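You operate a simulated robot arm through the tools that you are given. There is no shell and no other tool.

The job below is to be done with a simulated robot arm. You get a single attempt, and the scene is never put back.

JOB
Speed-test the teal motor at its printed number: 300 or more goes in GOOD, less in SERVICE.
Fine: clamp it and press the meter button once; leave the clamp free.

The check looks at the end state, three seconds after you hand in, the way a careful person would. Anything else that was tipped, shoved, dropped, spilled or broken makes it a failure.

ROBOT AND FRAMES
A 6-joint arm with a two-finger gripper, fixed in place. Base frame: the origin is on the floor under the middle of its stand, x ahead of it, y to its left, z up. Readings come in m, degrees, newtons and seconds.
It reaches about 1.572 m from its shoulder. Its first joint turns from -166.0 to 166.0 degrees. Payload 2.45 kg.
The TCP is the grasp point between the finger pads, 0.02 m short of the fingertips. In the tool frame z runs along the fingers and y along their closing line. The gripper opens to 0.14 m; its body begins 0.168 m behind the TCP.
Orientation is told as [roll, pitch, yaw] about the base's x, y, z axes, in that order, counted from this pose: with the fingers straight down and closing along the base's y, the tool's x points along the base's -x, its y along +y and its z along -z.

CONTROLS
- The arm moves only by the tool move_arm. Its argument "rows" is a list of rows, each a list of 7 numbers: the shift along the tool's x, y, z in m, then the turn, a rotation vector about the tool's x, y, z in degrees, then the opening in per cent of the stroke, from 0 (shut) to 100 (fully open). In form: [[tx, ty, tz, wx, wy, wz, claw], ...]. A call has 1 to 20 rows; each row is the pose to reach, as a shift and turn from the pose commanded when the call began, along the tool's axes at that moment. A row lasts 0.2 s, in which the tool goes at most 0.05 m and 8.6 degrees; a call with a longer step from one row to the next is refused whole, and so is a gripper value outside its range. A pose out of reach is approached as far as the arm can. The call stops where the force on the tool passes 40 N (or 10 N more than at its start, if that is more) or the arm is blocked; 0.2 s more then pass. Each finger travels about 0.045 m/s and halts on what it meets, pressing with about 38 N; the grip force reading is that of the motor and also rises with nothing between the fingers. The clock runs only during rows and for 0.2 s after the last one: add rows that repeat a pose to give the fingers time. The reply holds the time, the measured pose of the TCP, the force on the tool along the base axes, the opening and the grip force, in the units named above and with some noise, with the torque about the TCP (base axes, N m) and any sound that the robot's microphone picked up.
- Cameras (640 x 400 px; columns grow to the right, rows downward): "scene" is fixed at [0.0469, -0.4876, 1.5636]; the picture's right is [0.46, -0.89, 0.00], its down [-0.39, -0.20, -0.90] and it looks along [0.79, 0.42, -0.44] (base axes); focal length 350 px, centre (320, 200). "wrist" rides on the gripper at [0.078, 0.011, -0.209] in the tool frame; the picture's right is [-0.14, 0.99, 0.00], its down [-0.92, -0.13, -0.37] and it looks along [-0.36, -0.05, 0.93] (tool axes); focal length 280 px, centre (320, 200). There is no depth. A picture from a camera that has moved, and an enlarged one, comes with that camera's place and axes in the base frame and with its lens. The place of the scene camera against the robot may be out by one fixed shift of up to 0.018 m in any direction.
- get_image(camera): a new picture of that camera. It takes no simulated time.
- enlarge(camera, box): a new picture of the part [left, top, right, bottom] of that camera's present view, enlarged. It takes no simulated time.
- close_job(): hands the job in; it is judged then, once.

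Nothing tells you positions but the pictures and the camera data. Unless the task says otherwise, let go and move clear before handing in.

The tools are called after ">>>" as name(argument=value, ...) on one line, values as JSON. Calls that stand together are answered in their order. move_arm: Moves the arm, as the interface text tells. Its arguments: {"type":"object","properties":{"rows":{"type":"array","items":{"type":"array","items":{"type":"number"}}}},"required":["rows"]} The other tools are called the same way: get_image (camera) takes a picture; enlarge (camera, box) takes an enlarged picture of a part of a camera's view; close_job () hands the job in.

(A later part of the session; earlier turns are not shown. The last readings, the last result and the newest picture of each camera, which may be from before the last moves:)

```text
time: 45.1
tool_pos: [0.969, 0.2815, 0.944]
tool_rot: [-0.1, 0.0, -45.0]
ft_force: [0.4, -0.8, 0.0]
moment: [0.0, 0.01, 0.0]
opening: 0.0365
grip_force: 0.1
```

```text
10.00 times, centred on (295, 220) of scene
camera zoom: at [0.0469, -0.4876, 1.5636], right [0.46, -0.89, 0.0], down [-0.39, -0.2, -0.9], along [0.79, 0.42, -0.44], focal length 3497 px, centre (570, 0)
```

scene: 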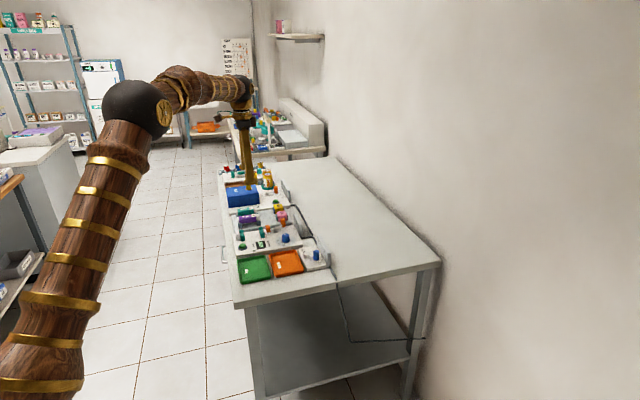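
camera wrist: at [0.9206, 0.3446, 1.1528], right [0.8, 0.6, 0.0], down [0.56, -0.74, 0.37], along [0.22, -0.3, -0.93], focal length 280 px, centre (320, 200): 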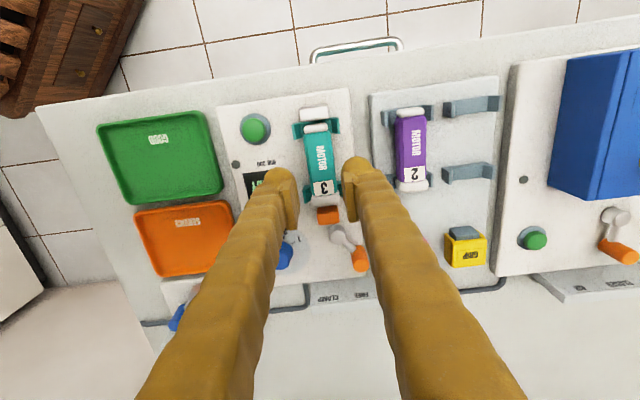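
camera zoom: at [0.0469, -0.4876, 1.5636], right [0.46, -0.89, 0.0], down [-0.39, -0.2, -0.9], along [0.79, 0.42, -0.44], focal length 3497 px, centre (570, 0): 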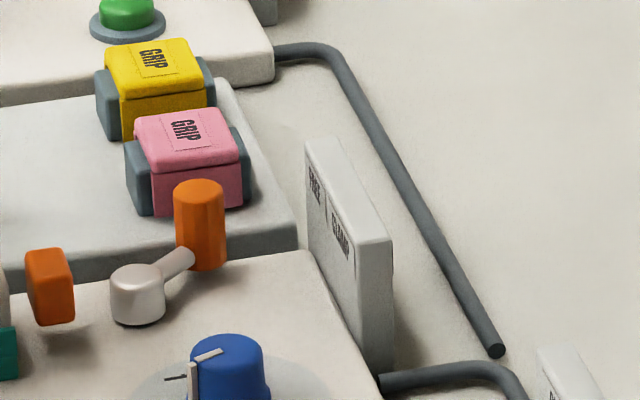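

The lever pivot is at (l 0.8925, s 0.5815) and the handle at (0.917, 0.612) with its top at z≈0.862. Pink is too close to push from that side, so I'll grip the handle top from above with the closing axis roughly along S and sweep it around the pivot. I'm rotating and hovering first.

>>> move_arm(rows=[[-0.0097, 0.0026, 0.001, 0, 0, -8.46, 25], [-0.0195, 0.0051, 0.002, 0, 0, -16.92, 25], [-0.0292, 0.0077, 0.003, 0, 0, -25.38, 25], [-0.039, 0.0102, 0.004, 0, 0, -33.85, 25], [-0.0487, 0.0128, 0.005, 0, 0, -42.31, 25], [-0.0585, 0.0154, 0.006, 0, 0, -50.77, 25], [-0.0682, 0.0179, 0.007, 0, 0, -59.23, 25], [-0.078, 0.0205, 0.008, 0, 0, -67.69, 25], [-0.0877, 0.0231, 0.009, 0, 0, -76.15, 25], [-0.0975, 0.0256, 0.01, 0, 0, -84.62, 25], [-0.1072, 0.0282, 0.011, 0, 0, -93.08, 25], [-0.117, 0.0307, 0.012, 0, 0, -101.54, 25], [-0.1267, 0.0333, 0.0138, 0, 0, -110, 25], [-0.1267, 0.0333, 0.0138, 0, 0, -110, 25], [-0.1267, 0.0333, 0.0138, 0, 0, -110, 25]])

>>> get_image(camera="wrist")

>>> enlarge(camera="wrist", box=[250, 120, 390, 240])

>>> enlarge(camera="scene", box=[250, 190, 330, 260])

```text
time: 48.3
tool_pos: [1.0813, 0.2171, 0.9286]
tool_rot: [0.0, 0.1, 65.1]
ft_force: [0.0, -0.2, 0.0]
moment: [-0.01, -0.01, 0.02]
opening: 0.0349
grip_force: 0.2
```

```text
taken
camera wrist: at [1.0387, 0.1502, 1.1382], right [-0.84, 0.54, 0.0], down [0.5, 0.78, 0.37], along [0.2, 0.31, -0.93], focal length 280 px, centre (320, 200)
```

wrist: 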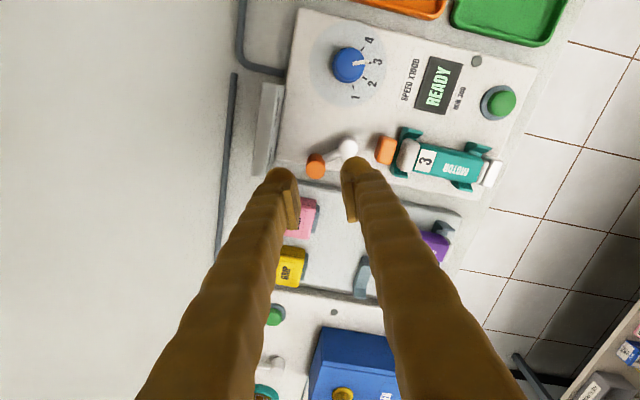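

```text
3.33 times, centred on (320, 180) of wrist
camera zoom: at [1.0387, 0.1502, 1.1382], right [-0.84, 0.54, 0.0], down [0.5, 0.78, 0.37], along [0.2, 0.31, -0.93], focal length 935 px, centre (320, 267)
```

zoom: 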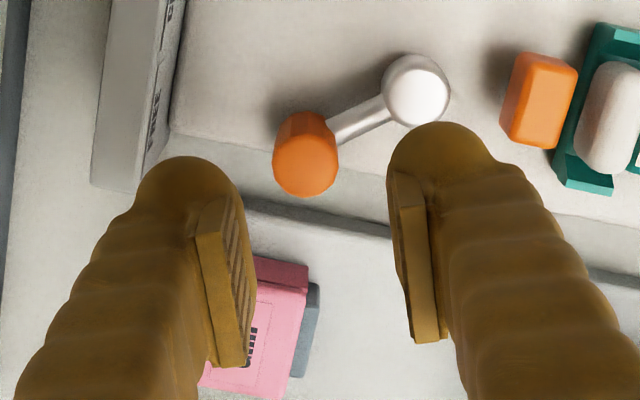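

```text
5.71 times, centred on (290, 225) of scene
camera zoom: at [0.0469, -0.4876, 1.5636], right [0.46, -0.89, 0.0], down [-0.39, -0.2, -0.9], along [0.79, 0.42, -0.44], focal length 1998 px, centre (491, 57)
```

zoom: 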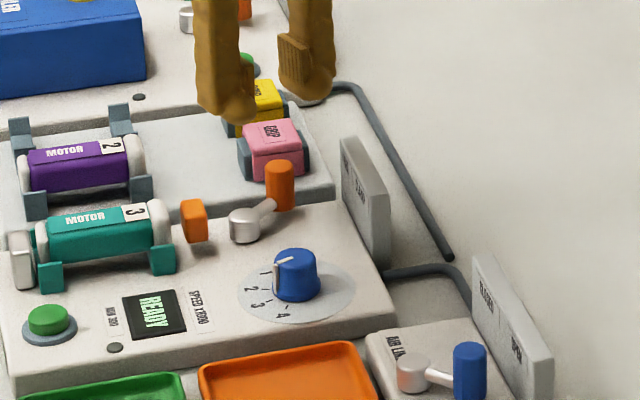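

Combining all the views, the handle is at l=0.9173, s=0.615 with its top at z≈0.857, and the pivot is at (0.892, 0.583). I'll shift 3 mm and descend so the pads overlap the top of the handle while the tips stay above the pivot.

>>> move_arm(rows=[[0.0015, -0.0026, 0, 0, 0, 0, 25], [0.0015, -0.0026, 0.02, 0, 0, 0, 25], [0.0015, -0.0026, 0.04, 0, 0, 0, 25], [0.0015, -0.0026, 0.055, 0, 0, 0, 25], [0.0015, -0.0026, 0.062, 0, 0, 0, 25], [0.0015, -0.0026, 0.067, 0, 0, 0, 25], [0.0015, -0.0026, 0.067, 0, 0, 0, 25]])

>>> enlarge(camera="wrist", box=[250, 120, 390, 240])

>>> enlarge(camera="scene", box=[270, 195, 320, 245])

```text
time: 49.9
tool_pos: [1.0819, 0.2161, 0.8614]
tool_rot: [-0.1, 0.1, 65.0]
ft_force: [-1.3, -0.3, -0.6]
moment: [-0.03, -0.01, 0.0]
opening: 0.0349
grip_force: 0.1
```

```text
3.33 times, centred on (320, 180) of wrist
camera zoom: at [1.0397, 0.1484, 1.0723], right [-0.84, 0.54, 0.0], down [0.51, 0.78, 0.37], along [0.2, 0.31, -0.93], focal length 935 px, centre (320, 267)
```

zoom: 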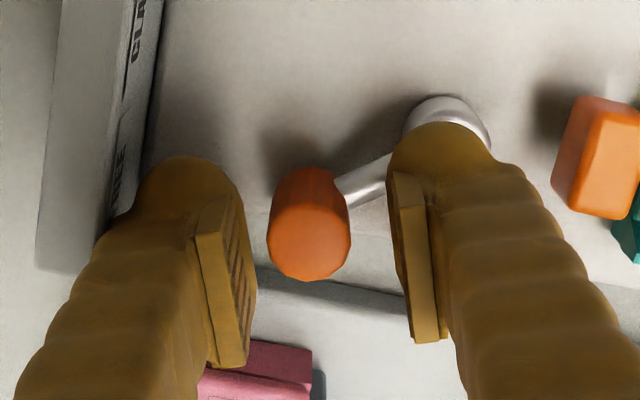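

```text
8.00 times, centred on (295, 220) of scene
camera zoom: at [0.0469, -0.4876, 1.5636], right [0.46, -0.89, 0.0], down [-0.39, -0.2, -0.9], along [0.79, 0.42, -0.44], focal length 2797 px, centre (520, 40)
```

zoom: 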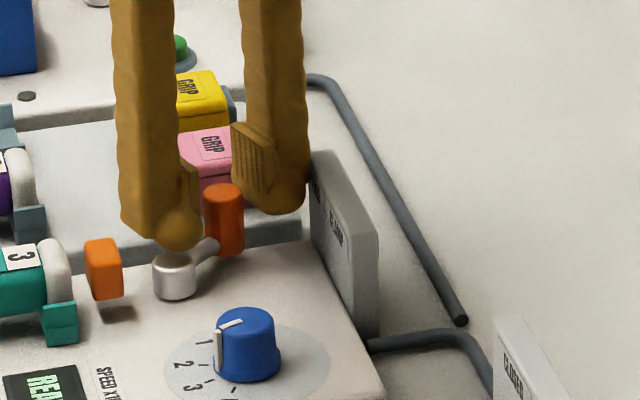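

Both fingers are clear and the handle lies between the pads. I'll centre by 2 mm and close on it.

>>> move_arm(rows=[[0.0012, -0.0017, 0, 0, 0, 0, 25], [0.0012, -0.0017, 0, 0, 0, 0, 8], [0.0012, -0.0017, 0, 0, 0, 0, 8], [0.0012, -0.0017, 0, 0, 0, 0, 8], [0.0012, -0.0017, 0, 0, 0, 0, 8]])

>>> enlarge(camera="wrist", box=[250, 120, 390, 240])

```text
time: 51.1
tool_pos: [1.085, 0.213, 0.8615]
tool_rot: [-0.1, 0.1, 65.0]
ft_force: [16.4, -4.0, -2.7]
moment: [0.0, -0.19, 0.08]
opening: 0.0191
grip_force: 44.0
```

```text
3.33 times, centred on (320, 180) of wrist
camera zoom: at [1.0414, 0.1463, 1.0719], right [-0.84, 0.54, 0.0], down [0.5, 0.78, 0.37], along [0.2, 0.31, -0.93], focal length 935 px, centre (320, 267)
```

zoom: 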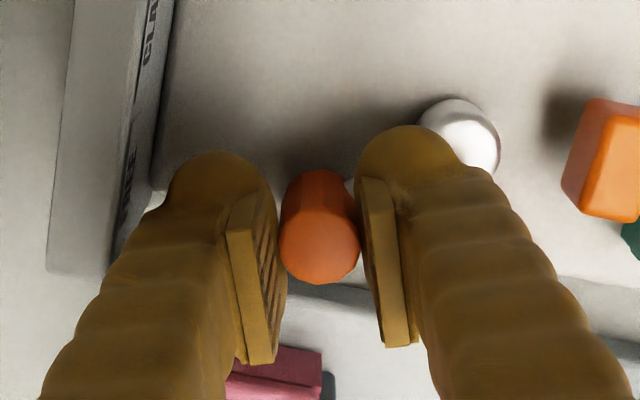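

I've gripped the handle top at 19 mm with about 15 N toward the wall, so the handle radius is slightly larger than I assumed. I'll start sweeping along the arc with relief and check after a few steps.

>>> move_arm(rows=[[0.005, -0.0017, 0, 0, 0, 4, 8], [0.01, -0.0021, 0, 0, 0, 8, 8], [0.0151, -0.0019, 0, 0, 0, 12, 8], [0.0151, -0.0019, 0, 0, 0, 12, 8]])

>>> enlarge(camera="wrist", box=[250, 120, 390, 240])

>>> enlarge(camera="scene", box=[270, 195, 320, 245])

```text
time: 52.1
tool_pos: [1.0799, 0.1989, 0.8629]
tool_rot: [0.0, 0.0, 53.0]
ft_force: [18.1, 1.5, 9.9]
moment: [0.11, -0.32, -0.36]
opening: 0.0192
grip_force: 44.0
```

```text
3.33 times, centred on (320, 180) of wrist
camera zoom: at [1.0237, 0.1425, 1.0719], right [-0.71, 0.71, 0.0], down [0.66, 0.66, 0.37], along [0.26, 0.26, -0.93], focal length 935 px, centre (320, 267)
```

zoom: 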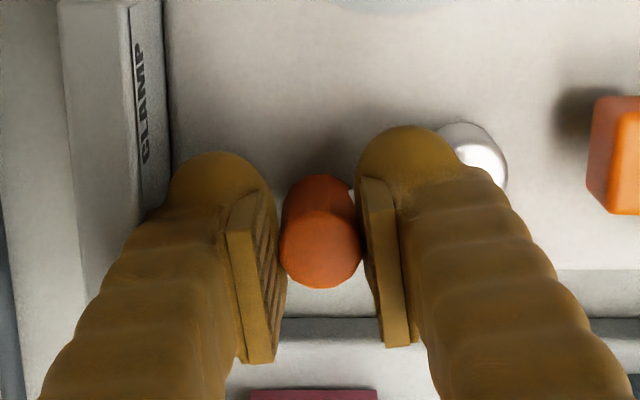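

```text
8.00 times, centred on (295, 220) of scene
camera zoom: at [0.0469, -0.4876, 1.5636], right [0.46, -0.89, 0.0], down [-0.39, -0.2, -0.9], along [0.79, 0.42, -0.44], focal length 2797 px, centre (520, 40)
```

zoom: 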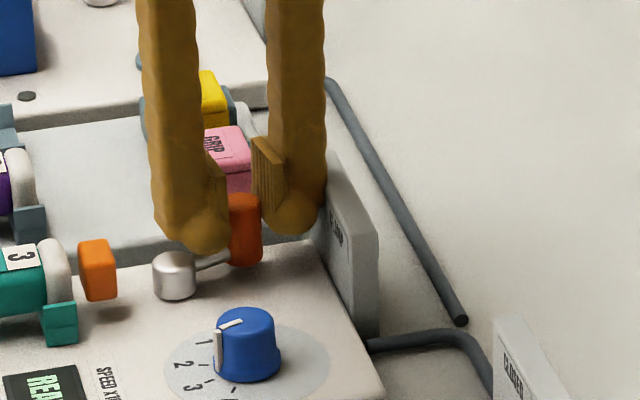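

The lever is turning with the gripper and the clearances are fine. Continuing around the arc.

>>> move_arm(rows=[[0.0051, -0.0004, 0, 0, 0, 4, 8], [0.0102, 0, 0, 0, 0, 8, 8], [0.0151, 0.001, 0, 0, 0, 12, 8], [0.02, 0.0026, 0, 0, 0, 16, 8], [0.02, 0.0026, 0, 0, 0, 16, 8]])

>>> enlarge(camera="wrist", box=[250, 120, 390, 240])

>>> enlarge(camera="scene", box=[250, 195, 320, 260])

```text
time: 53.3
tool_pos: [1.0661, 0.1833, 0.8625]
tool_rot: [0.0, 0.1, 37.0]
ft_force: [19.7, -25.9, -2.7]
moment: [-0.26, -0.23, -0.12]
opening: 0.0196
grip_force: 44.3
```

```text
3.33 times, centred on (320, 180) of wrist
camera zoom: at [0.9967, 0.145, 1.072], right [-0.49, 0.87, 0.0], down [0.81, 0.45, 0.37], along [0.32, 0.18, -0.93], focal length 935 px, centre (320, 267)
```

zoom: 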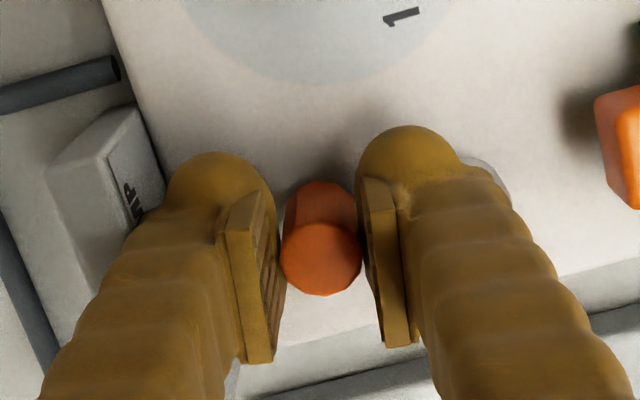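

```text
6.15 times, centred on (285, 228) of scene
camera zoom: at [0.0469, -0.4876, 1.5636], right [0.46, -0.89, 0.0], down [-0.39, -0.2, -0.9], along [0.79, 0.42, -0.44], focal length 2152 px, centre (535, 31)
```

zoom: 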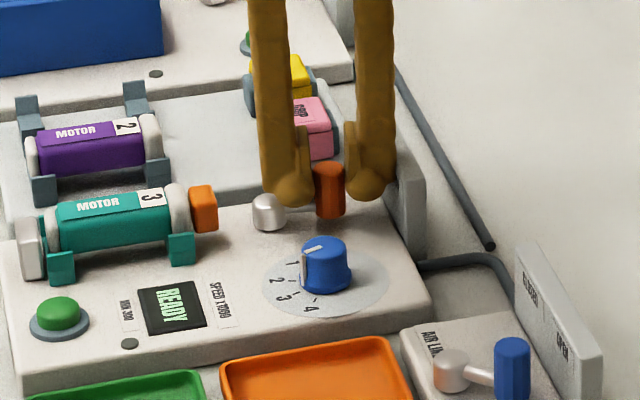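

The clamp pad has already reached the motor end. Force shows about 32 N toward the wall, so I'll relieve that and continue carefully to the CLAMP end.

>>> move_arm(rows=[[-0.0002, -0.0015, 0, 0, 0, 0, 8], [0.0038, -0.0013, 0, 0, 0, 4, 8], [0.0086, 0, 0, 0, 0, 8, 8], [0.0086, 0, 0, 0, 0, 8, 8]])

>>> enlarge(camera="scene", box=[250, 195, 320, 260])

```text
time: 54.3
tool_pos: [1.0587, 0.1787, 0.8615]
tool_rot: [0.1, 0.1, 29.0]
ft_force: [2.6, -9.4, -2.2]
moment: [-0.09, -0.06, -0.04]
opening: 0.0195
grip_force: 44.6
```

```text
6.15 times, centred on (285, 228) of scene
camera zoom: at [0.0469, -0.4876, 1.5636], right [0.46, -0.89, 0.0], down [-0.39, -0.2, -0.9], along [0.79, 0.42, -0.44], focal length 2152 px, centre (535, 31)
```

zoom: 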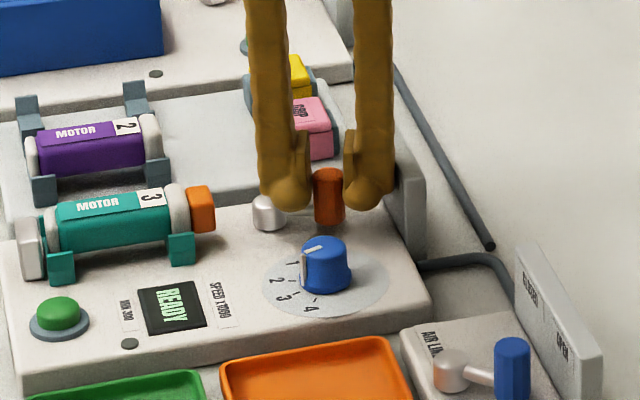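

The force is low now. I'll complete the last part of the arc to the CLAMP stop.

>>> move_arm(rows=[[0.0022, 0.0006, 0, 0, 0, 2, 8], [0.0044, 0.0013, 0, 0, 0, 4, 8], [0.0074, 0.0024, 0, 0, 0, 6, 8], [0.0099, 0.0037, 0, 0, 0, 8, 8], [0.0099, 0.0037, 0, 0, 0, 8, 8]])

>>> enlarge(camera="scene", box=[250, 195, 320, 260])

>>> enlarge(camera="wrist", box=[250, 120, 390, 240])

```text
time: 55.5
tool_pos: [1.0488, 0.1769, 0.8625]
tool_rot: [-0.1, 0.0, 21.1]
ft_force: [31.1, 0.6, -6.4]
moment: [0.13, -0.61, 0.07]
opening: 0.0192
grip_force: 44.0
```

```text
6.15 times, centred on (285, 228) of scene
camera zoom: at [0.0469, -0.4876, 1.5636], right [0.46, -0.89, 0.0], down [-0.39, -0.2, -0.9], along [0.79, 0.42, -0.44], focal length 2152 px, centre (535, 31)
```

zoom: 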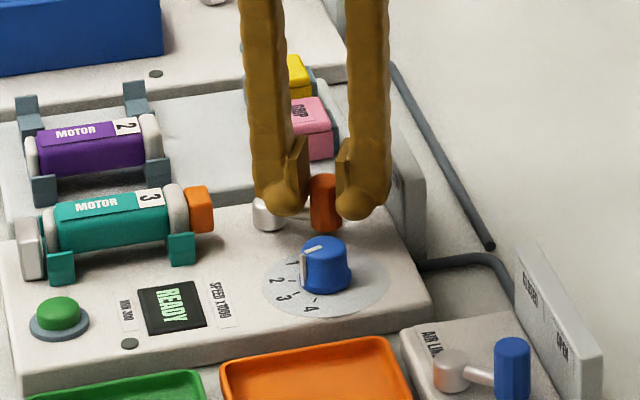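

```text
3.33 times, centred on (320, 180) of wrist
camera zoom: at [0.9718, 0.1588, 1.0718], right [-0.23, 0.97, 0.0], down [0.9, 0.21, 0.37], along [0.36, 0.08, -0.93], focal length 935 px, centre (320, 267)
```

zoom: 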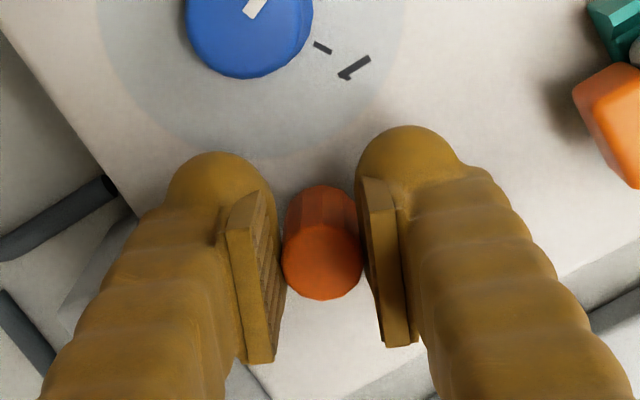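

The lever is at the mirrored end position and resisting, so that looks like the CLAMP stop. I'll open slightly and rise.

>>> move_arm(rows=[[0, 0, 0, 0, 0, 0, 20], [0, 0, 0, 0, 0, 0, 20], [0, 0, 0, 0, 0, 0, 20], [0, 0, -0.01, 0, 0, 0, 20], [0, 0, -0.03, 0, 0, 0, 20], [0, 0, -0.06, 0, 0, 0, 20], [0, 0, -0.09, 0, 0, 0, 20], [0, 0, -0.09, 0, 0, 0, 20]])

>>> enlarge(camera="scene", box=[235, 195, 325, 265])

>>> get_image(camera="wrist")

>>> enlarge(camera="wrist", box=[260, 60, 480, 220])

```text
time: 57.3
tool_pos: [1.0493, 0.1782, 0.9531]
tool_rot: [0.0, 0.2, 21.1]
ft_force: [0.4, 0.3, 0.1]
moment: [0.02, 0.01, 0.0]
opening: 0.0281
grip_force: 0.2
```

```text
5.71 times, centred on (280, 230) of scene
camera zoom: at [0.0469, -0.4876, 1.5636], right [0.46, -0.89, 0.0], down [-0.39, -0.2, -0.9], along [0.79, 0.42, -0.44], focal length 1998 px, centre (549, 29)
```

zoom: 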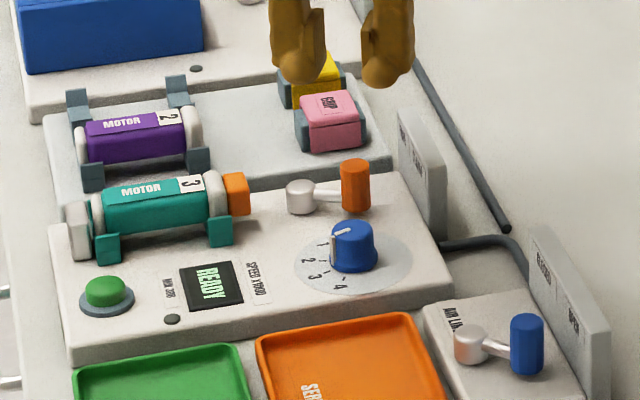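

```text
taken
camera wrist: at [0.9714, 0.16, 1.1626], right [-0.23, 0.97, 0.0], down [0.91, 0.21, 0.37], along [0.36, 0.08, -0.93], focal length 280 px, centre (320, 200)
```

wrist: 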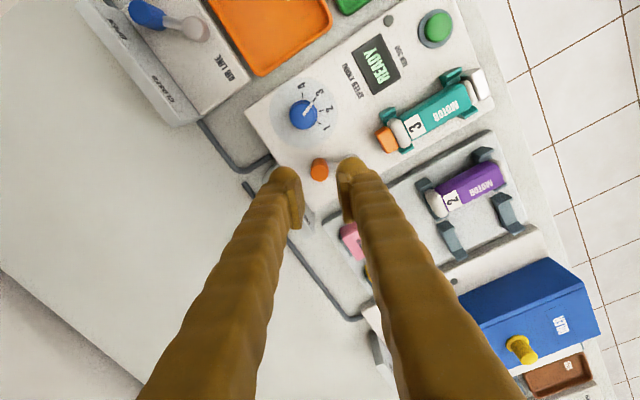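

```text
2.50 times, centred on (370, 140) of wrist
camera zoom: at [0.9714, 0.16, 1.1626], right [-0.23, 0.97, 0.0], down [0.91, 0.21, 0.37], along [0.36, 0.08, -0.93], focal length 701 px, centre (195, 350)
```

zoom: 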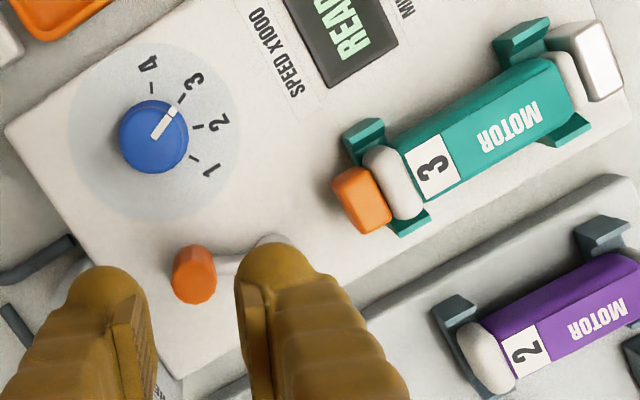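

The lever has swung past centre toward CLAMP and the pad is against the motor. I'll zoom in to confirm the lever is fully at CLAMP and the motor is against the stop before I use the single button press.

>>> enlarge(camera="scene", box=[240, 215, 300, 250])

>>> enlarge(camera="scene", box=[278, 205, 318, 245])

>>> enlarge(camera="wrist", box=[370, 60, 490, 160])

>>> enlarge(camera="wrist", box=[270, 130, 370, 230])

```text
10.67 times, centred on (270, 232) of scene
camera zoom: at [0.0469, -0.4876, 1.5636], right [0.46, -0.89, 0.0], down [-0.39, -0.2, -0.9], along [0.79, 0.42, -0.44], focal length 3730 px, centre (853, -147)
```

zoom: 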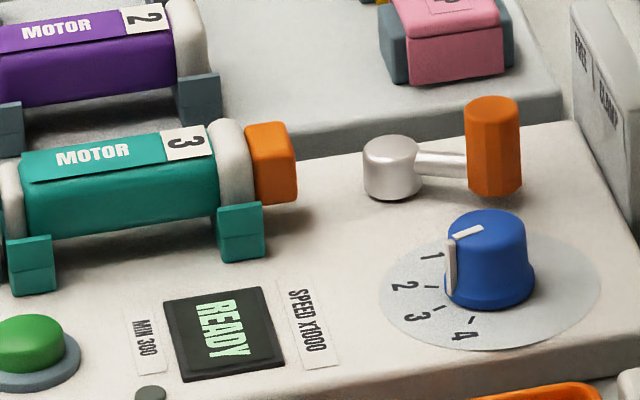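

```text
10.00 times, centred on (298, 225) of scene
camera zoom: at [0.0469, -0.4876, 1.5636], right [0.46, -0.89, 0.0], down [-0.39, -0.2, -0.9], along [0.79, 0.42, -0.44], focal length 3497 px, centre (540, -50)
```

zoom: 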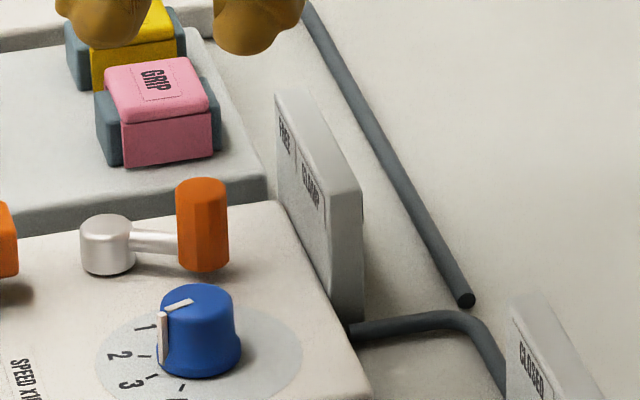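

```text
4.00 times, centred on (430, 110) of wrist
camera zoom: at [0.9714, 0.16, 1.1626], right [-0.23, 0.97, 0.0], down [0.91, 0.21, 0.37], along [0.36, 0.08, -0.93], focal length 1122 px, centre (-120, 560)
```

zoom: 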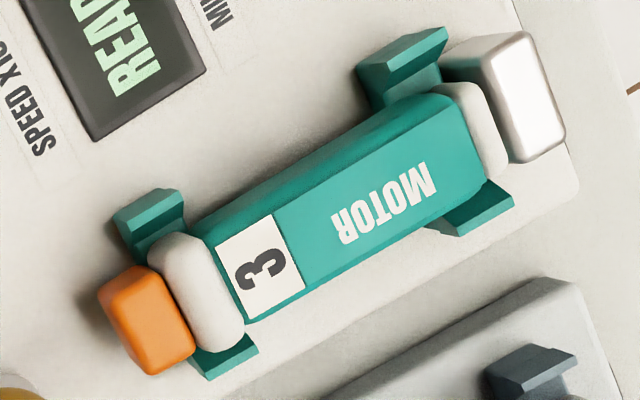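

```text
4.00 times, centred on (320, 180) of wrist
camera zoom: at [0.9714, 0.16, 1.1626], right [-0.23, 0.97, 0.0], down [0.91, 0.21, 0.37], along [0.36, 0.08, -0.93], focal length 1122 px, centre (320, 280)
```

zoom: 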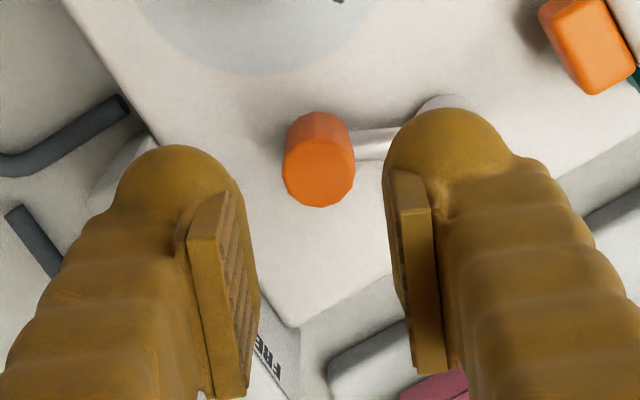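

The motor is pinned between the white stop and the orange pad, so it's clamped. Next is the single button press, using one rounded fingertip. I'll move above the button with the other finger hanging free over the aisle side.

>>> move_arm(rows=[[0.0219, 0.0277, 0, 0, 0, -4, 20], [0.0438, 0.0555, 0, 0, 0, -8, 20], [0.0658, 0.0832, 0, 0, 0, -12, 20], [0.0877, 0.1109, 0, 0, 0, -16, 20], [0.1096, 0.1387, 0, 0, 0, -20, 20], [0.1315, 0.1664, 0, 0, 0, -24, 20], [0.1315, 0.1664, 0, 0, 0, -24, 20], [0.1315, 0.1664, 0, 0, 0, -24, 20]])

>>> get_image(camera="wrist")

>>> enlarge(camera="wrist", box=[250, 120, 390, 240])

>>> enlarge(camera="scene", box=[225, 190, 305, 260])

```text
time: 59.1
tool_pos: [0.8669, 0.286, 0.9529]
tool_rot: [0.0, 0.1, 45.0]
ft_force: [0.3, 0.5, -0.7]
moment: [-0.01, -0.01, 0.01]
opening: 0.0278
grip_force: 0.0
```

```text
taken
camera wrist: at [0.8035, 0.2386, 1.1626], right [-0.6, 0.8, 0.0], down [0.74, 0.56, 0.37], along [0.29, 0.22, -0.93], focal length 280 px, centre (320, 200)
```

wrist: 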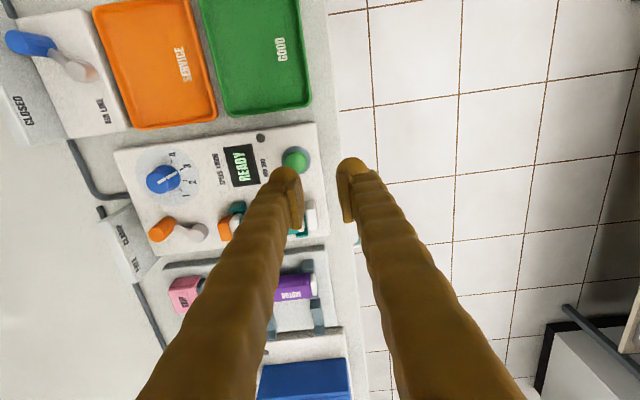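

```text
3.33 times, centred on (320, 180) of wrist
camera zoom: at [0.8035, 0.2386, 1.1626], right [-0.6, 0.8, 0.0], down [0.74, 0.56, 0.37], along [0.29, 0.22, -0.93], focal length 935 px, centre (320, 267)
```

zoom: 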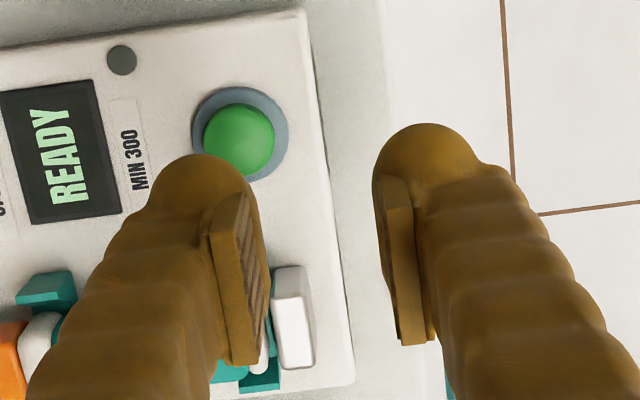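

```text
5.71 times, centred on (265, 225) of scene
camera zoom: at [0.0469, -0.4876, 1.5636], right [0.46, -0.89, 0.0], down [-0.39, -0.2, -0.9], along [0.79, 0.42, -0.44], focal length 1998 px, centre (634, 57)
```

zoom: 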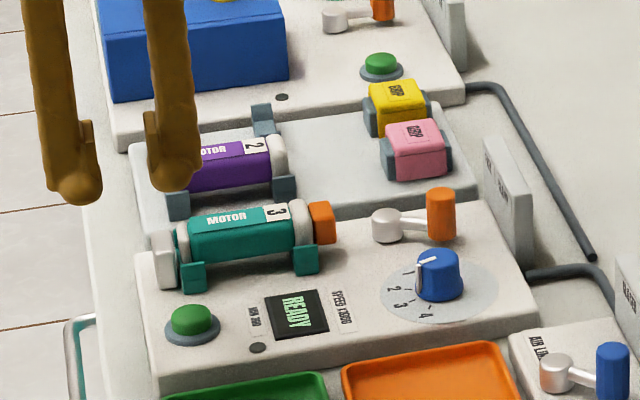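

The wall-side fingertip is directly over the green button. I'll lower to just above it first.

>>> move_arm(rows=[[0, -0.0005, 0.03, 0, 0, 0, 20], [0, -0.0005, 0.06, 0, 0, 0, 20], [0, -0.0005, 0.085, 0, 0, 0, 20], [0, -0.0005, 0.096, 0, 0, 0, 20], [0, -0.0005, 0.096, 0, 0, 0, 20]])

>>> enlarge(camera="scene", box=[230, 215, 290, 260])

>>> enlarge(camera="wrist", box=[220, 100, 390, 240])

```text
time: 60.3
tool_pos: [0.8667, 0.2845, 0.8562]
tool_rot: [0.0, 0.2, 45.0]
ft_force: [-0.8, -0.7, 0.6]
moment: [0.0, 0.01, -0.02]
opening: 0.0282
grip_force: 0.1
```

```text
8.89 times, centred on (260, 238) of scene
camera zoom: at [0.0469, -0.4876, 1.5636], right [0.46, -0.89, 0.0], down [-0.39, -0.2, -0.9], along [0.79, 0.42, -0.44], focal length 3108 px, centre (853, -133)
```

zoom: 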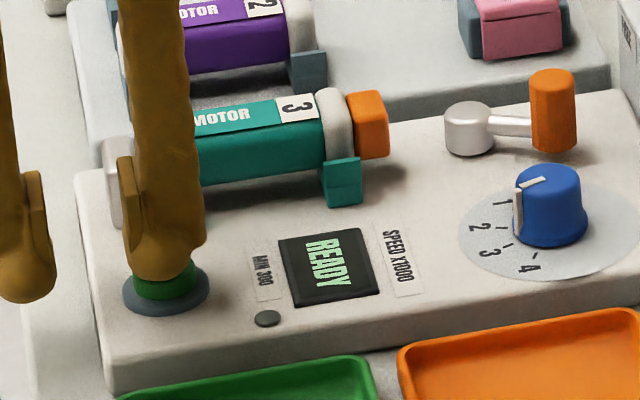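

```text
2.86 times, centred on (305, 170) of wrist
camera zoom: at [0.8032, 0.2371, 1.0662], right [-0.6, 0.8, 0.0], down [0.74, 0.56, 0.37], along [0.29, 0.22, -0.93], focal length 801 px, centre (363, 286)
```

zoom: 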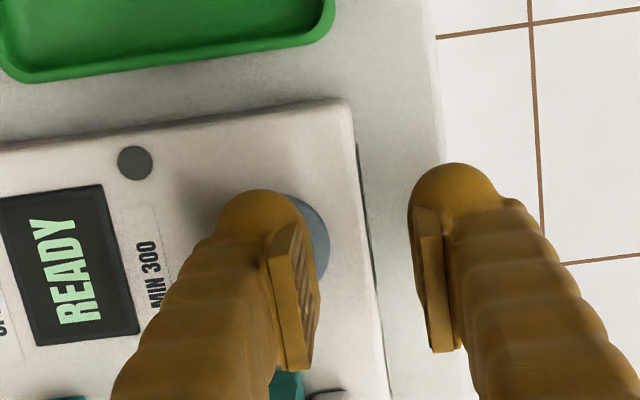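

The fingertip is right over the button with no contact yet. I'll press down slowly.

>>> move_arm(rows=[[0, 0, 0.0015, 0, 0, 0, 20], [0, 0, 0.003, 0, 0, 0, 20], [0, 0, 0.0045, 0, 0, 0, 20], [0, 0, 0.006, 0, 0, 0, 20]])

>>> enlarge(camera="scene", box=[230, 215, 290, 260])

```text
time: 61.3
tool_pos: [0.866, 0.285, 0.8513]
tool_rot: [0.0, 0.1, 44.9]
ft_force: [-0.5, -0.1, 1.7]
moment: [-0.09, -0.07, -0.03]
opening: 0.0283
grip_force: 0.2
```

```text
8.89 times, centred on (260, 238) of scene
camera zoom: at [0.0469, -0.4876, 1.5636], right [0.46, -0.89, 0.0], down [-0.39, -0.2, -0.9], along [0.79, 0.42, -0.44], focal length 3108 px, centre (853, -133)
```

zoom: 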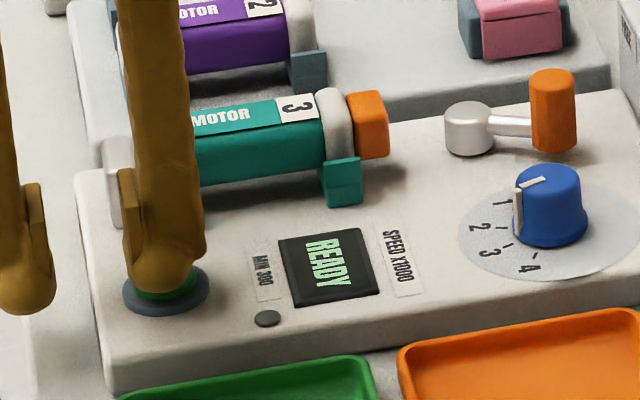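

Contact is starting, with slight upward force and the display still at READY. Pressing further.

>>> move_arm(rows=[[0, 0, 0.001, 0, 0, 0, 20], [0, 0, 0.002, 0, 0, 0, 20], [0, 0, 0.003, 0, 0, 0, 20]])

>>> enlarge(camera="scene", box=[230, 215, 290, 260])

```text
time: 62.1
tool_pos: [0.8658, 0.2849, 0.8488]
tool_rot: [0.0, 0.0, 45.0]
ft_force: [0.5, 2.2, 5.2]
moment: [-0.04, -0.13, 0.02]
opening: 0.0278
grip_force: 0.1
heard: click
```

```text
8.89 times, centred on (260, 238) of scene
camera zoom: at [0.0469, -0.4876, 1.5636], right [0.46, -0.89, 0.0], down [-0.39, -0.2, -0.9], along [0.79, 0.42, -0.44], focal length 3108 px, centre (853, -133)
```

zoom: 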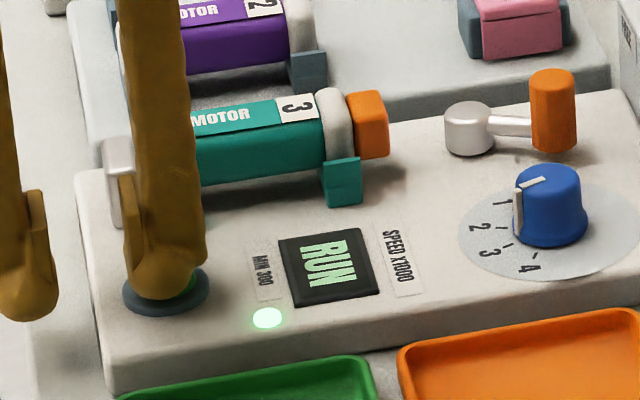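

A click was heard, the display shows RUN and the lamp is on. I'll lift straight off so it counts as exactly one press, then wait for the reading.

>>> move_arm(rows=[[0, 0, -0.01, 0, 0, 0, 20], [0, 0, -0.03, 0, 0, 0, 20], [0, 0, -0.07, 0, 0, 0, 20], [0, 0, -0.1, 0, 0, 0, 20], [0, 0, -0.1, 0, 0, 0, 20]])

>>> enlarge(camera="scene", box=[235, 215, 305, 260])

```text
time: 63.3
tool_pos: [0.8666, 0.2848, 0.9491]
tool_rot: [-0.1, 0.1, 45.0]
ft_force: [0.0, 0.6, 0.4]
moment: [-0.03, -0.03, 0.02]
opening: 0.0282
grip_force: 0.0
```

```text
8.89 times, centred on (270, 238) of scene
camera zoom: at [0.0469, -0.4876, 1.5636], right [0.46, -0.89, 0.0], down [-0.39, -0.2, -0.9], along [0.79, 0.42, -0.44], focal length 3108 px, centre (764, -133)
```

zoom: 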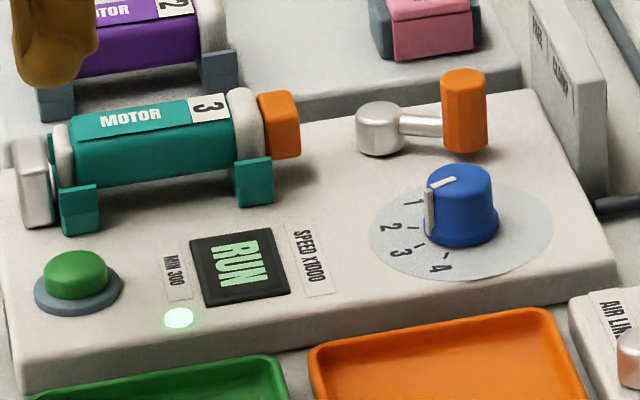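

It's still running. I'll hold clear for a few seconds.

>>> move_arm(rows=[[0, 0, 0, 0, 0, 0, 20], [0, 0, 0, 0, 0, 0, 20], [0, 0, 0, 0, 0, 0, 20], [0, 0, 0, 0, 0, 0, 20], [0, 0, 0, 0, 0, 0, 20], [0, 0, 0, 0, 0, 0, 20], [0, 0, 0, 0, 0, 0, 20], [0, 0, 0, 0, 0, 0, 20], [0, 0, 0, 0, 0, 0, 20], [0, 0, 0, 0, 0, 0, 20], [0, 0, 0, 0, 0, 0, 20], [0, 0, 0, 0, 0, 0, 20]])

>>> enlarge(camera="scene", box=[235, 215, 305, 260])

```text
time: 65.9
tool_pos: [0.8684, 0.2848, 0.9483]
tool_rot: [0.1, 0.0, 45.0]
ft_force: [0.1, 0.4, -0.6]
moment: [-0.02, -0.02, 0.01]
opening: 0.028
grip_force: 0.0
```

```text
8.89 times, centred on (270, 238) of scene
camera zoom: at [0.0469, -0.4876, 1.5636], right [0.46, -0.89, 0.0], down [-0.39, -0.2, -0.9], along [0.79, 0.42, -0.44], focal length 3108 px, centre (764, -133)
```

zoom: 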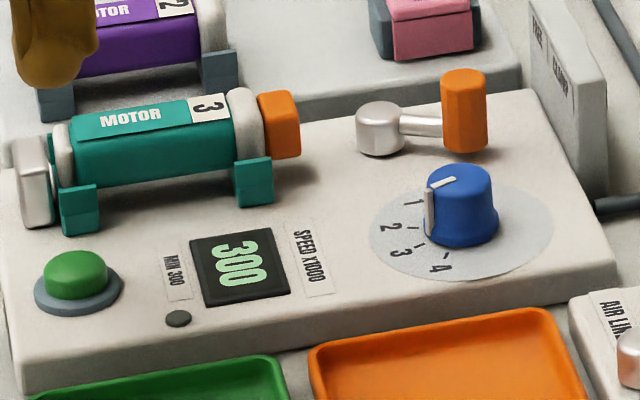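

The lamp is off and the display shows a number that looks like 300. I'll zoom right in to read every digit.

>>> enlarge(camera="scene", box=[254, 238, 270, 252])

>>> enlarge(camera="wrist", box=[210, 130, 280, 200])

```text
16.00 times, centred on (262, 245) of scene
camera zoom: at [0.0469, -0.4876, 1.5636], right [0.46, -0.89, 0.0], down [-0.39, -0.2, -0.9], along [0.79, 0.42, -0.44], focal length 5595 px, centre (1248, -520)
```

zoom: 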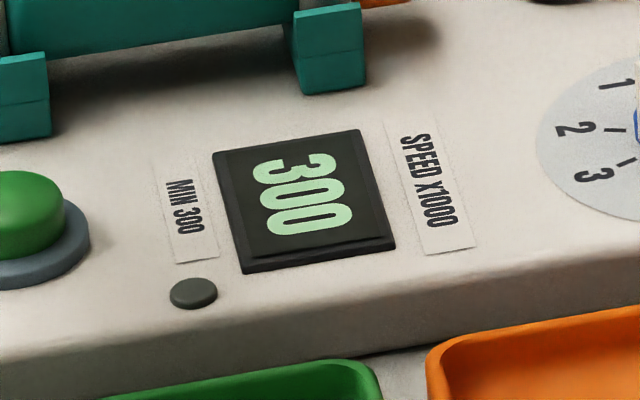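

```text
5.71 times, centred on (245, 165) of wrist
camera zoom: at [0.8038, 0.2367, 1.1576], right [-0.6, 0.8, 0.0], down [0.74, 0.56, 0.37], along [0.29, 0.22, -0.93], focal length 1602 px, centre (749, 400)
```

zoom: 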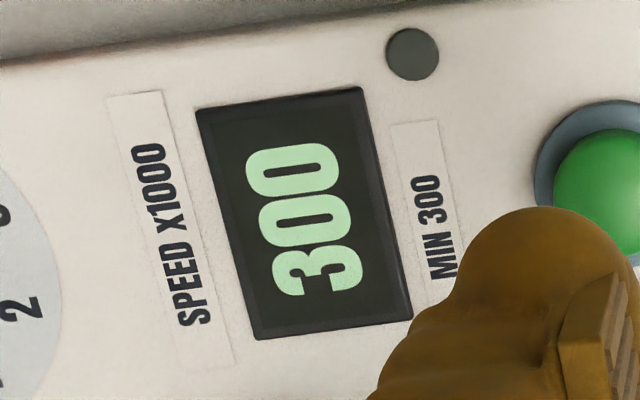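

The meter reads 300, which meets "300 or more", so this motor goes in GOOD. First I have to free the clamp, so I'm moving back over the lever handle.

>>> move_arm(rows=[[-0.0099, -0.0346, 0, 0, 0, 3.33, 25], [-0.0197, -0.0692, 0, 0, 0, 6.67, 25], [-0.0296, -0.1038, 0, 0, 0, 10, 25], [-0.0395, -0.1383, 0, 0, 0, 13.33, 25], [-0.0493, -0.1729, 0.005, 0, 0, 16.67, 25], [-0.0592, -0.2075, 0.015, 0, 0, 20, 25], [-0.0592, -0.2075, 0.015, 0, 0, 20, 25], [-0.0592, -0.2075, 0.015, 0, 0, 20, 25]])

>>> enlarge(camera="wrist", box=[250, 120, 390, 240])

>>> enlarge(camera="scene", box=[250, 195, 320, 260])

```text
time: 67.7
tool_pos: [1.0539, 0.1806, 0.9327]
tool_rot: [0.1, 0.1, 25.1]
ft_force: [-0.6, -0.4, -0.2]
moment: [0.0, 0.02, -0.02]
opening: 0.035
grip_force: 0.0
```

```text
3.33 times, centred on (320, 180) of wrist
camera zoom: at [0.9779, 0.1573, 1.1422], right [-0.29, 0.96, 0.0], down [0.89, 0.27, 0.37], along [0.35, 0.11, -0.93], focal length 935 px, centre (320, 267)
```

zoom: 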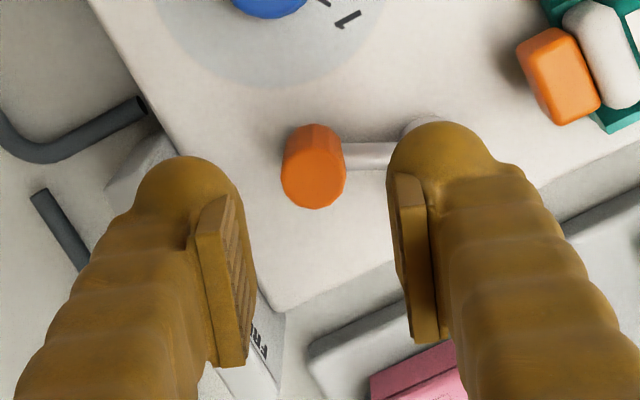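

```text
6.15 times, centred on (285, 228) of scene
camera zoom: at [0.0469, -0.4876, 1.5636], right [0.46, -0.89, 0.0], down [-0.39, -0.2, -0.9], along [0.79, 0.42, -0.44], focal length 2152 px, centre (535, 31)
```

zoom: 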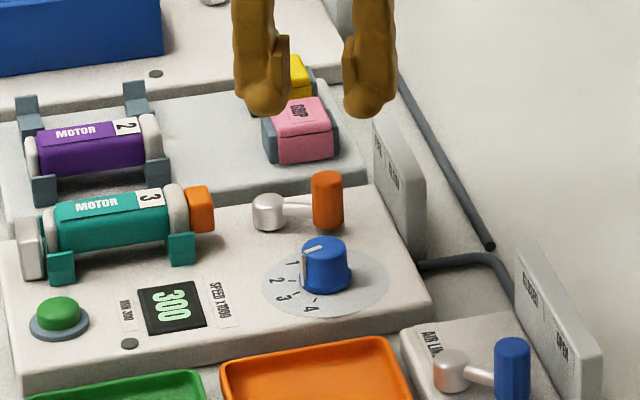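

The handle is at (l 0.8725, s 0.6197). I'll use a slightly narrower opening to stay clear of the sign plate, then descend onto the handle top.

>>> move_arm(rows=[[-0.0003, -0.0009, 0, 0, 0, 0, 20], [-0.0003, -0.0009, 0.02, 0, 0, 0, 20], [-0.0003, -0.0009, 0.04, 0, 0, 0, 20], [-0.0003, -0.0009, 0.056, 0, 0, 0, 20], [-0.0003, -0.0009, 0.065, 0, 0, 0, 20], [-0.0003, -0.0009, 0.071, 0, 0, 0, 20], [-0.0003, -0.0009, 0.071, 0, 0, 0, 20]])

>>> enlarge(camera="wrist", box=[250, 120, 390, 240])

>>> enlarge(camera="scene", box=[270, 200, 320, 245])

```text
time: 69.3
tool_pos: [1.0543, 0.1793, 0.8608]
tool_rot: [0.0, 0.1, 25.0]
ft_force: [-0.3, -0.5, 0.1]
moment: [-0.01, 0.04, -0.02]
opening: 0.028
grip_force: 0.0
```

```text
3.33 times, centred on (320, 180) of wrist
camera zoom: at [0.9786, 0.1566, 1.0707], right [-0.29, 0.96, 0.0], down [0.89, 0.27, 0.37], along [0.35, 0.11, -0.93], focal length 935 px, centre (320, 267)
```

zoom: 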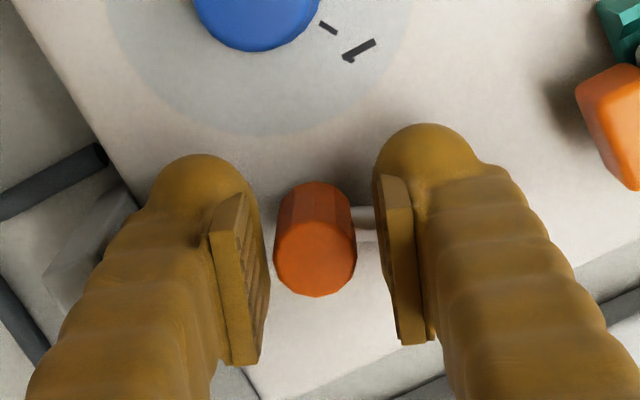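

```text
8.89 times, centred on (295, 222) of scene
camera zoom: at [0.0469, -0.4876, 1.5636], right [0.46, -0.89, 0.0], down [-0.39, -0.2, -0.9], along [0.79, 0.42, -0.44], focal length 3108 px, centre (542, 0)
```

zoom: 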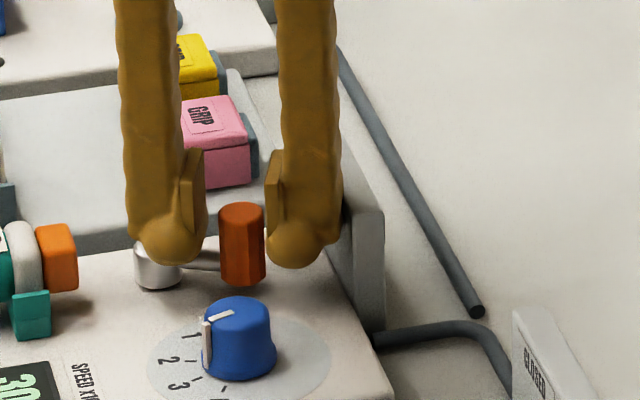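

The handle is between the pads with no contact. Closing.

>>> move_arm(rows=[[-0.0003, -0.001, 0, 0, 0, 0, 20], [-0.0003, -0.001, 0, 0, 0, 0, 8], [-0.0003, -0.001, 0, 0, 0, 0, 8], [-0.0003, -0.001, 0, 0, 0, 0, 8], [-0.0003, -0.001, 0, 0, 0, 0, 8]])

```text
time: 70.5
tool_pos: [1.0548, 0.178, 0.8603]
tool_rot: [0.0, 0.1, 25.0]
ft_force: [0.3, -4.9, -2.5]
moment: [-0.02, -0.03, 0.07]
opening: 0.0192
grip_force: 44.5
```

It's gripped with low force. I'll sweep back toward FREE in stages, watching the load.

>>> move_arm(rows=[[-0.0024, -0.0005, 0, 0, 0, -2, 8], [-0.0047, -0.0009, 0, 0, 0, -4, 8], [-0.0097, -0.0011, 0, 0, 0, -8, 8], [-0.0147, -0.0008, 0, 0, 0, -12, 8], [-0.0147, -0.0008, 0, 0, 0, -12, 8]])

>>> enlarge(camera="scene", box=[250, 195, 320, 260])

```text
time: 71.7
tool_pos: [1.0692, 0.1845, 0.8616]
tool_rot: [0.0, 0.1, 37.1]
ft_force: [-18.5, 15.6, 4.5]
moment: [0.14, 0.24, 0.21]
opening: 0.0194
grip_force: 45.4
```

```text
6.15 times, centred on (285, 228) of scene
camera zoom: at [0.0469, -0.4876, 1.5636], right [0.46, -0.89, 0.0], down [-0.39, -0.2, -0.9], along [0.79, 0.42, -0.44], focal length 2152 px, centre (535, 31)
```

zoom: 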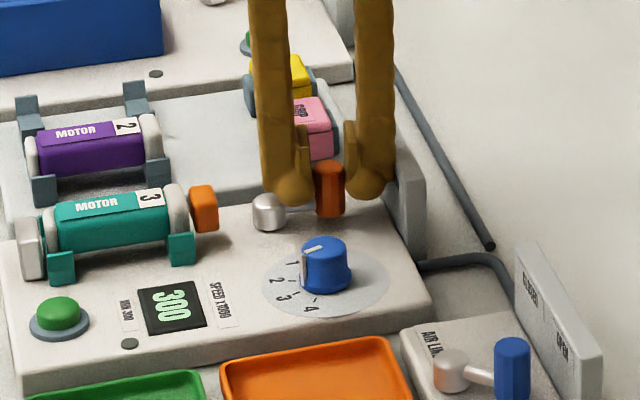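

The pad has released from the motor. The path bulges too far toward the wall (24 N), so I'll correct the arc and continue.

>>> move_arm(rows=[[0.0002, 0.0012, 0, 0, 0, 0, 8], [-0.0063, 0.0015, 0, 0, 0, -5, 8], [-0.0126, 0.0029, 0, 0, 0, -10, 8], [-0.018, 0.005, 0, 0, 0, -15, 8], [-0.018, 0.005, 0, 0, 0, -15, 8]])

>>> enlarge(camera="scene", box=[250, 195, 320, 260])

```text
time: 72.7
tool_pos: [1.0793, 0.1981, 0.8602]
tool_rot: [0.0, 0.1, 51.8]
ft_force: [-7.2, 3.8, 5.1]
moment: [-0.11, 0.25, -0.03]
opening: 0.0193
grip_force: 44.3
stopped in row 5: the force on the tool passed its limit at 41 N (the readings are from after the stop); the commanded pose is now the measured one
```

```text
6.15 times, centred on (285, 228) of scene
camera zoom: at [0.0469, -0.4876, 1.5636], right [0.46, -0.89, 0.0], down [-0.39, -0.2, -0.9], along [0.79, 0.42, -0.44], focal length 2152 px, centre (535, 31)
```

zoom: 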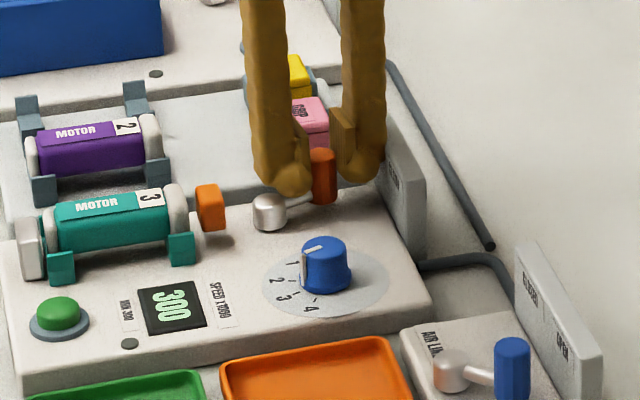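

>>> enlarge(camera="wrist", box=[250, 120, 390, 240])

```text
3.33 times, centred on (320, 180) of wrist
camera zoom: at [1.0233, 0.1441, 1.0705], right [-0.69, 0.72, 0.0], down [0.67, 0.64, 0.37], along [0.26, 0.25, -0.93], focal length 935 px, centre (320, 267)
```

zoom: 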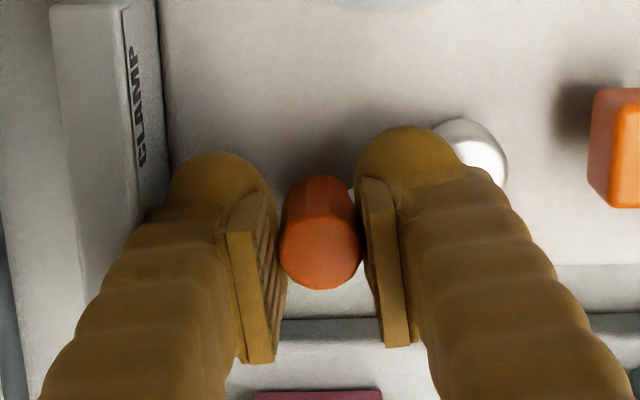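

About 16° past centre toward FREE now. I'll continue the last part of the arc.

>>> move_arm(rows=[[-0.0033, 0.0003, 0, 0, 0, -4, 8], [-0.0063, 0.0012, 0, 0, 0, -8, 8], [-0.0103, 0.0028, 0, 0, 0, -11, 8], [-0.0129, 0.004, 0, 0, 0, -13, 8], [-0.0129, 0.004, 0, 0, 0, -13, 8]])

>>> enlarge(camera="scene", box=[250, 195, 320, 260])

>>> enlarge(camera="wrist", box=[250, 120, 390, 240])

```text
time: 74.0
tool_pos: [1.0843, 0.2112, 0.8603]
tool_rot: [0.3, 0.3, 64.7]
ft_force: [-5.3, -0.7, 2.4]
moment: [-0.08, 0.02, 0.12]
opening: 0.0192
grip_force: 44.0
stopped in row 5: the force on the tool passed its limit at 41 N (the readings are from after the stop); the commanded pose is now the measured one
```

```text
6.15 times, centred on (285, 228) of scene
camera zoom: at [0.0469, -0.4876, 1.5636], right [0.46, -0.89, 0.0], down [-0.39, -0.2, -0.9], along [0.79, 0.42, -0.44], focal length 2152 px, centre (535, 31)
```

zoom: 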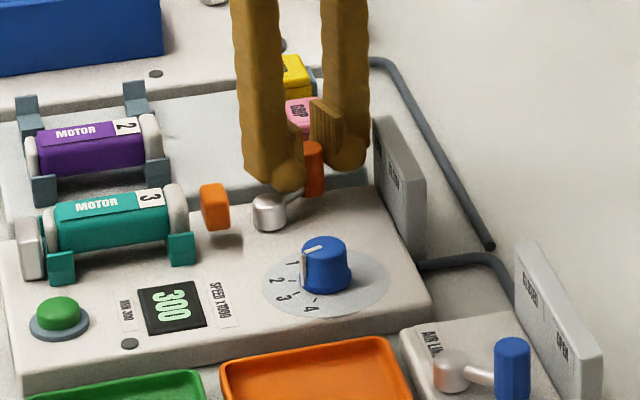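

```text
3.33 times, centred on (320, 180) of wrist
camera zoom: at [1.042, 0.1458, 1.0704], right [-0.84, 0.55, 0.0], down [0.51, 0.78, 0.36], along [0.2, 0.31, -0.93], focal length 935 px, centre (320, 267)
```

zoom: 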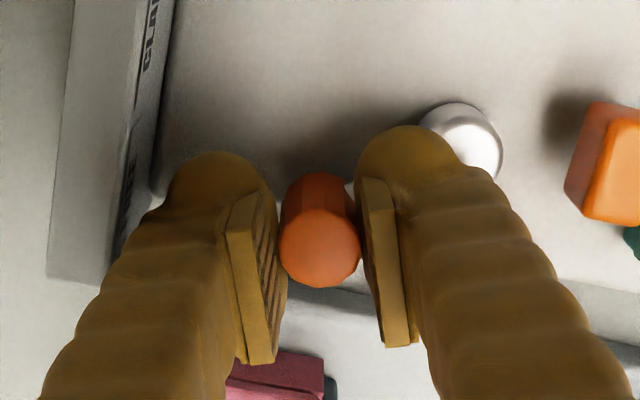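

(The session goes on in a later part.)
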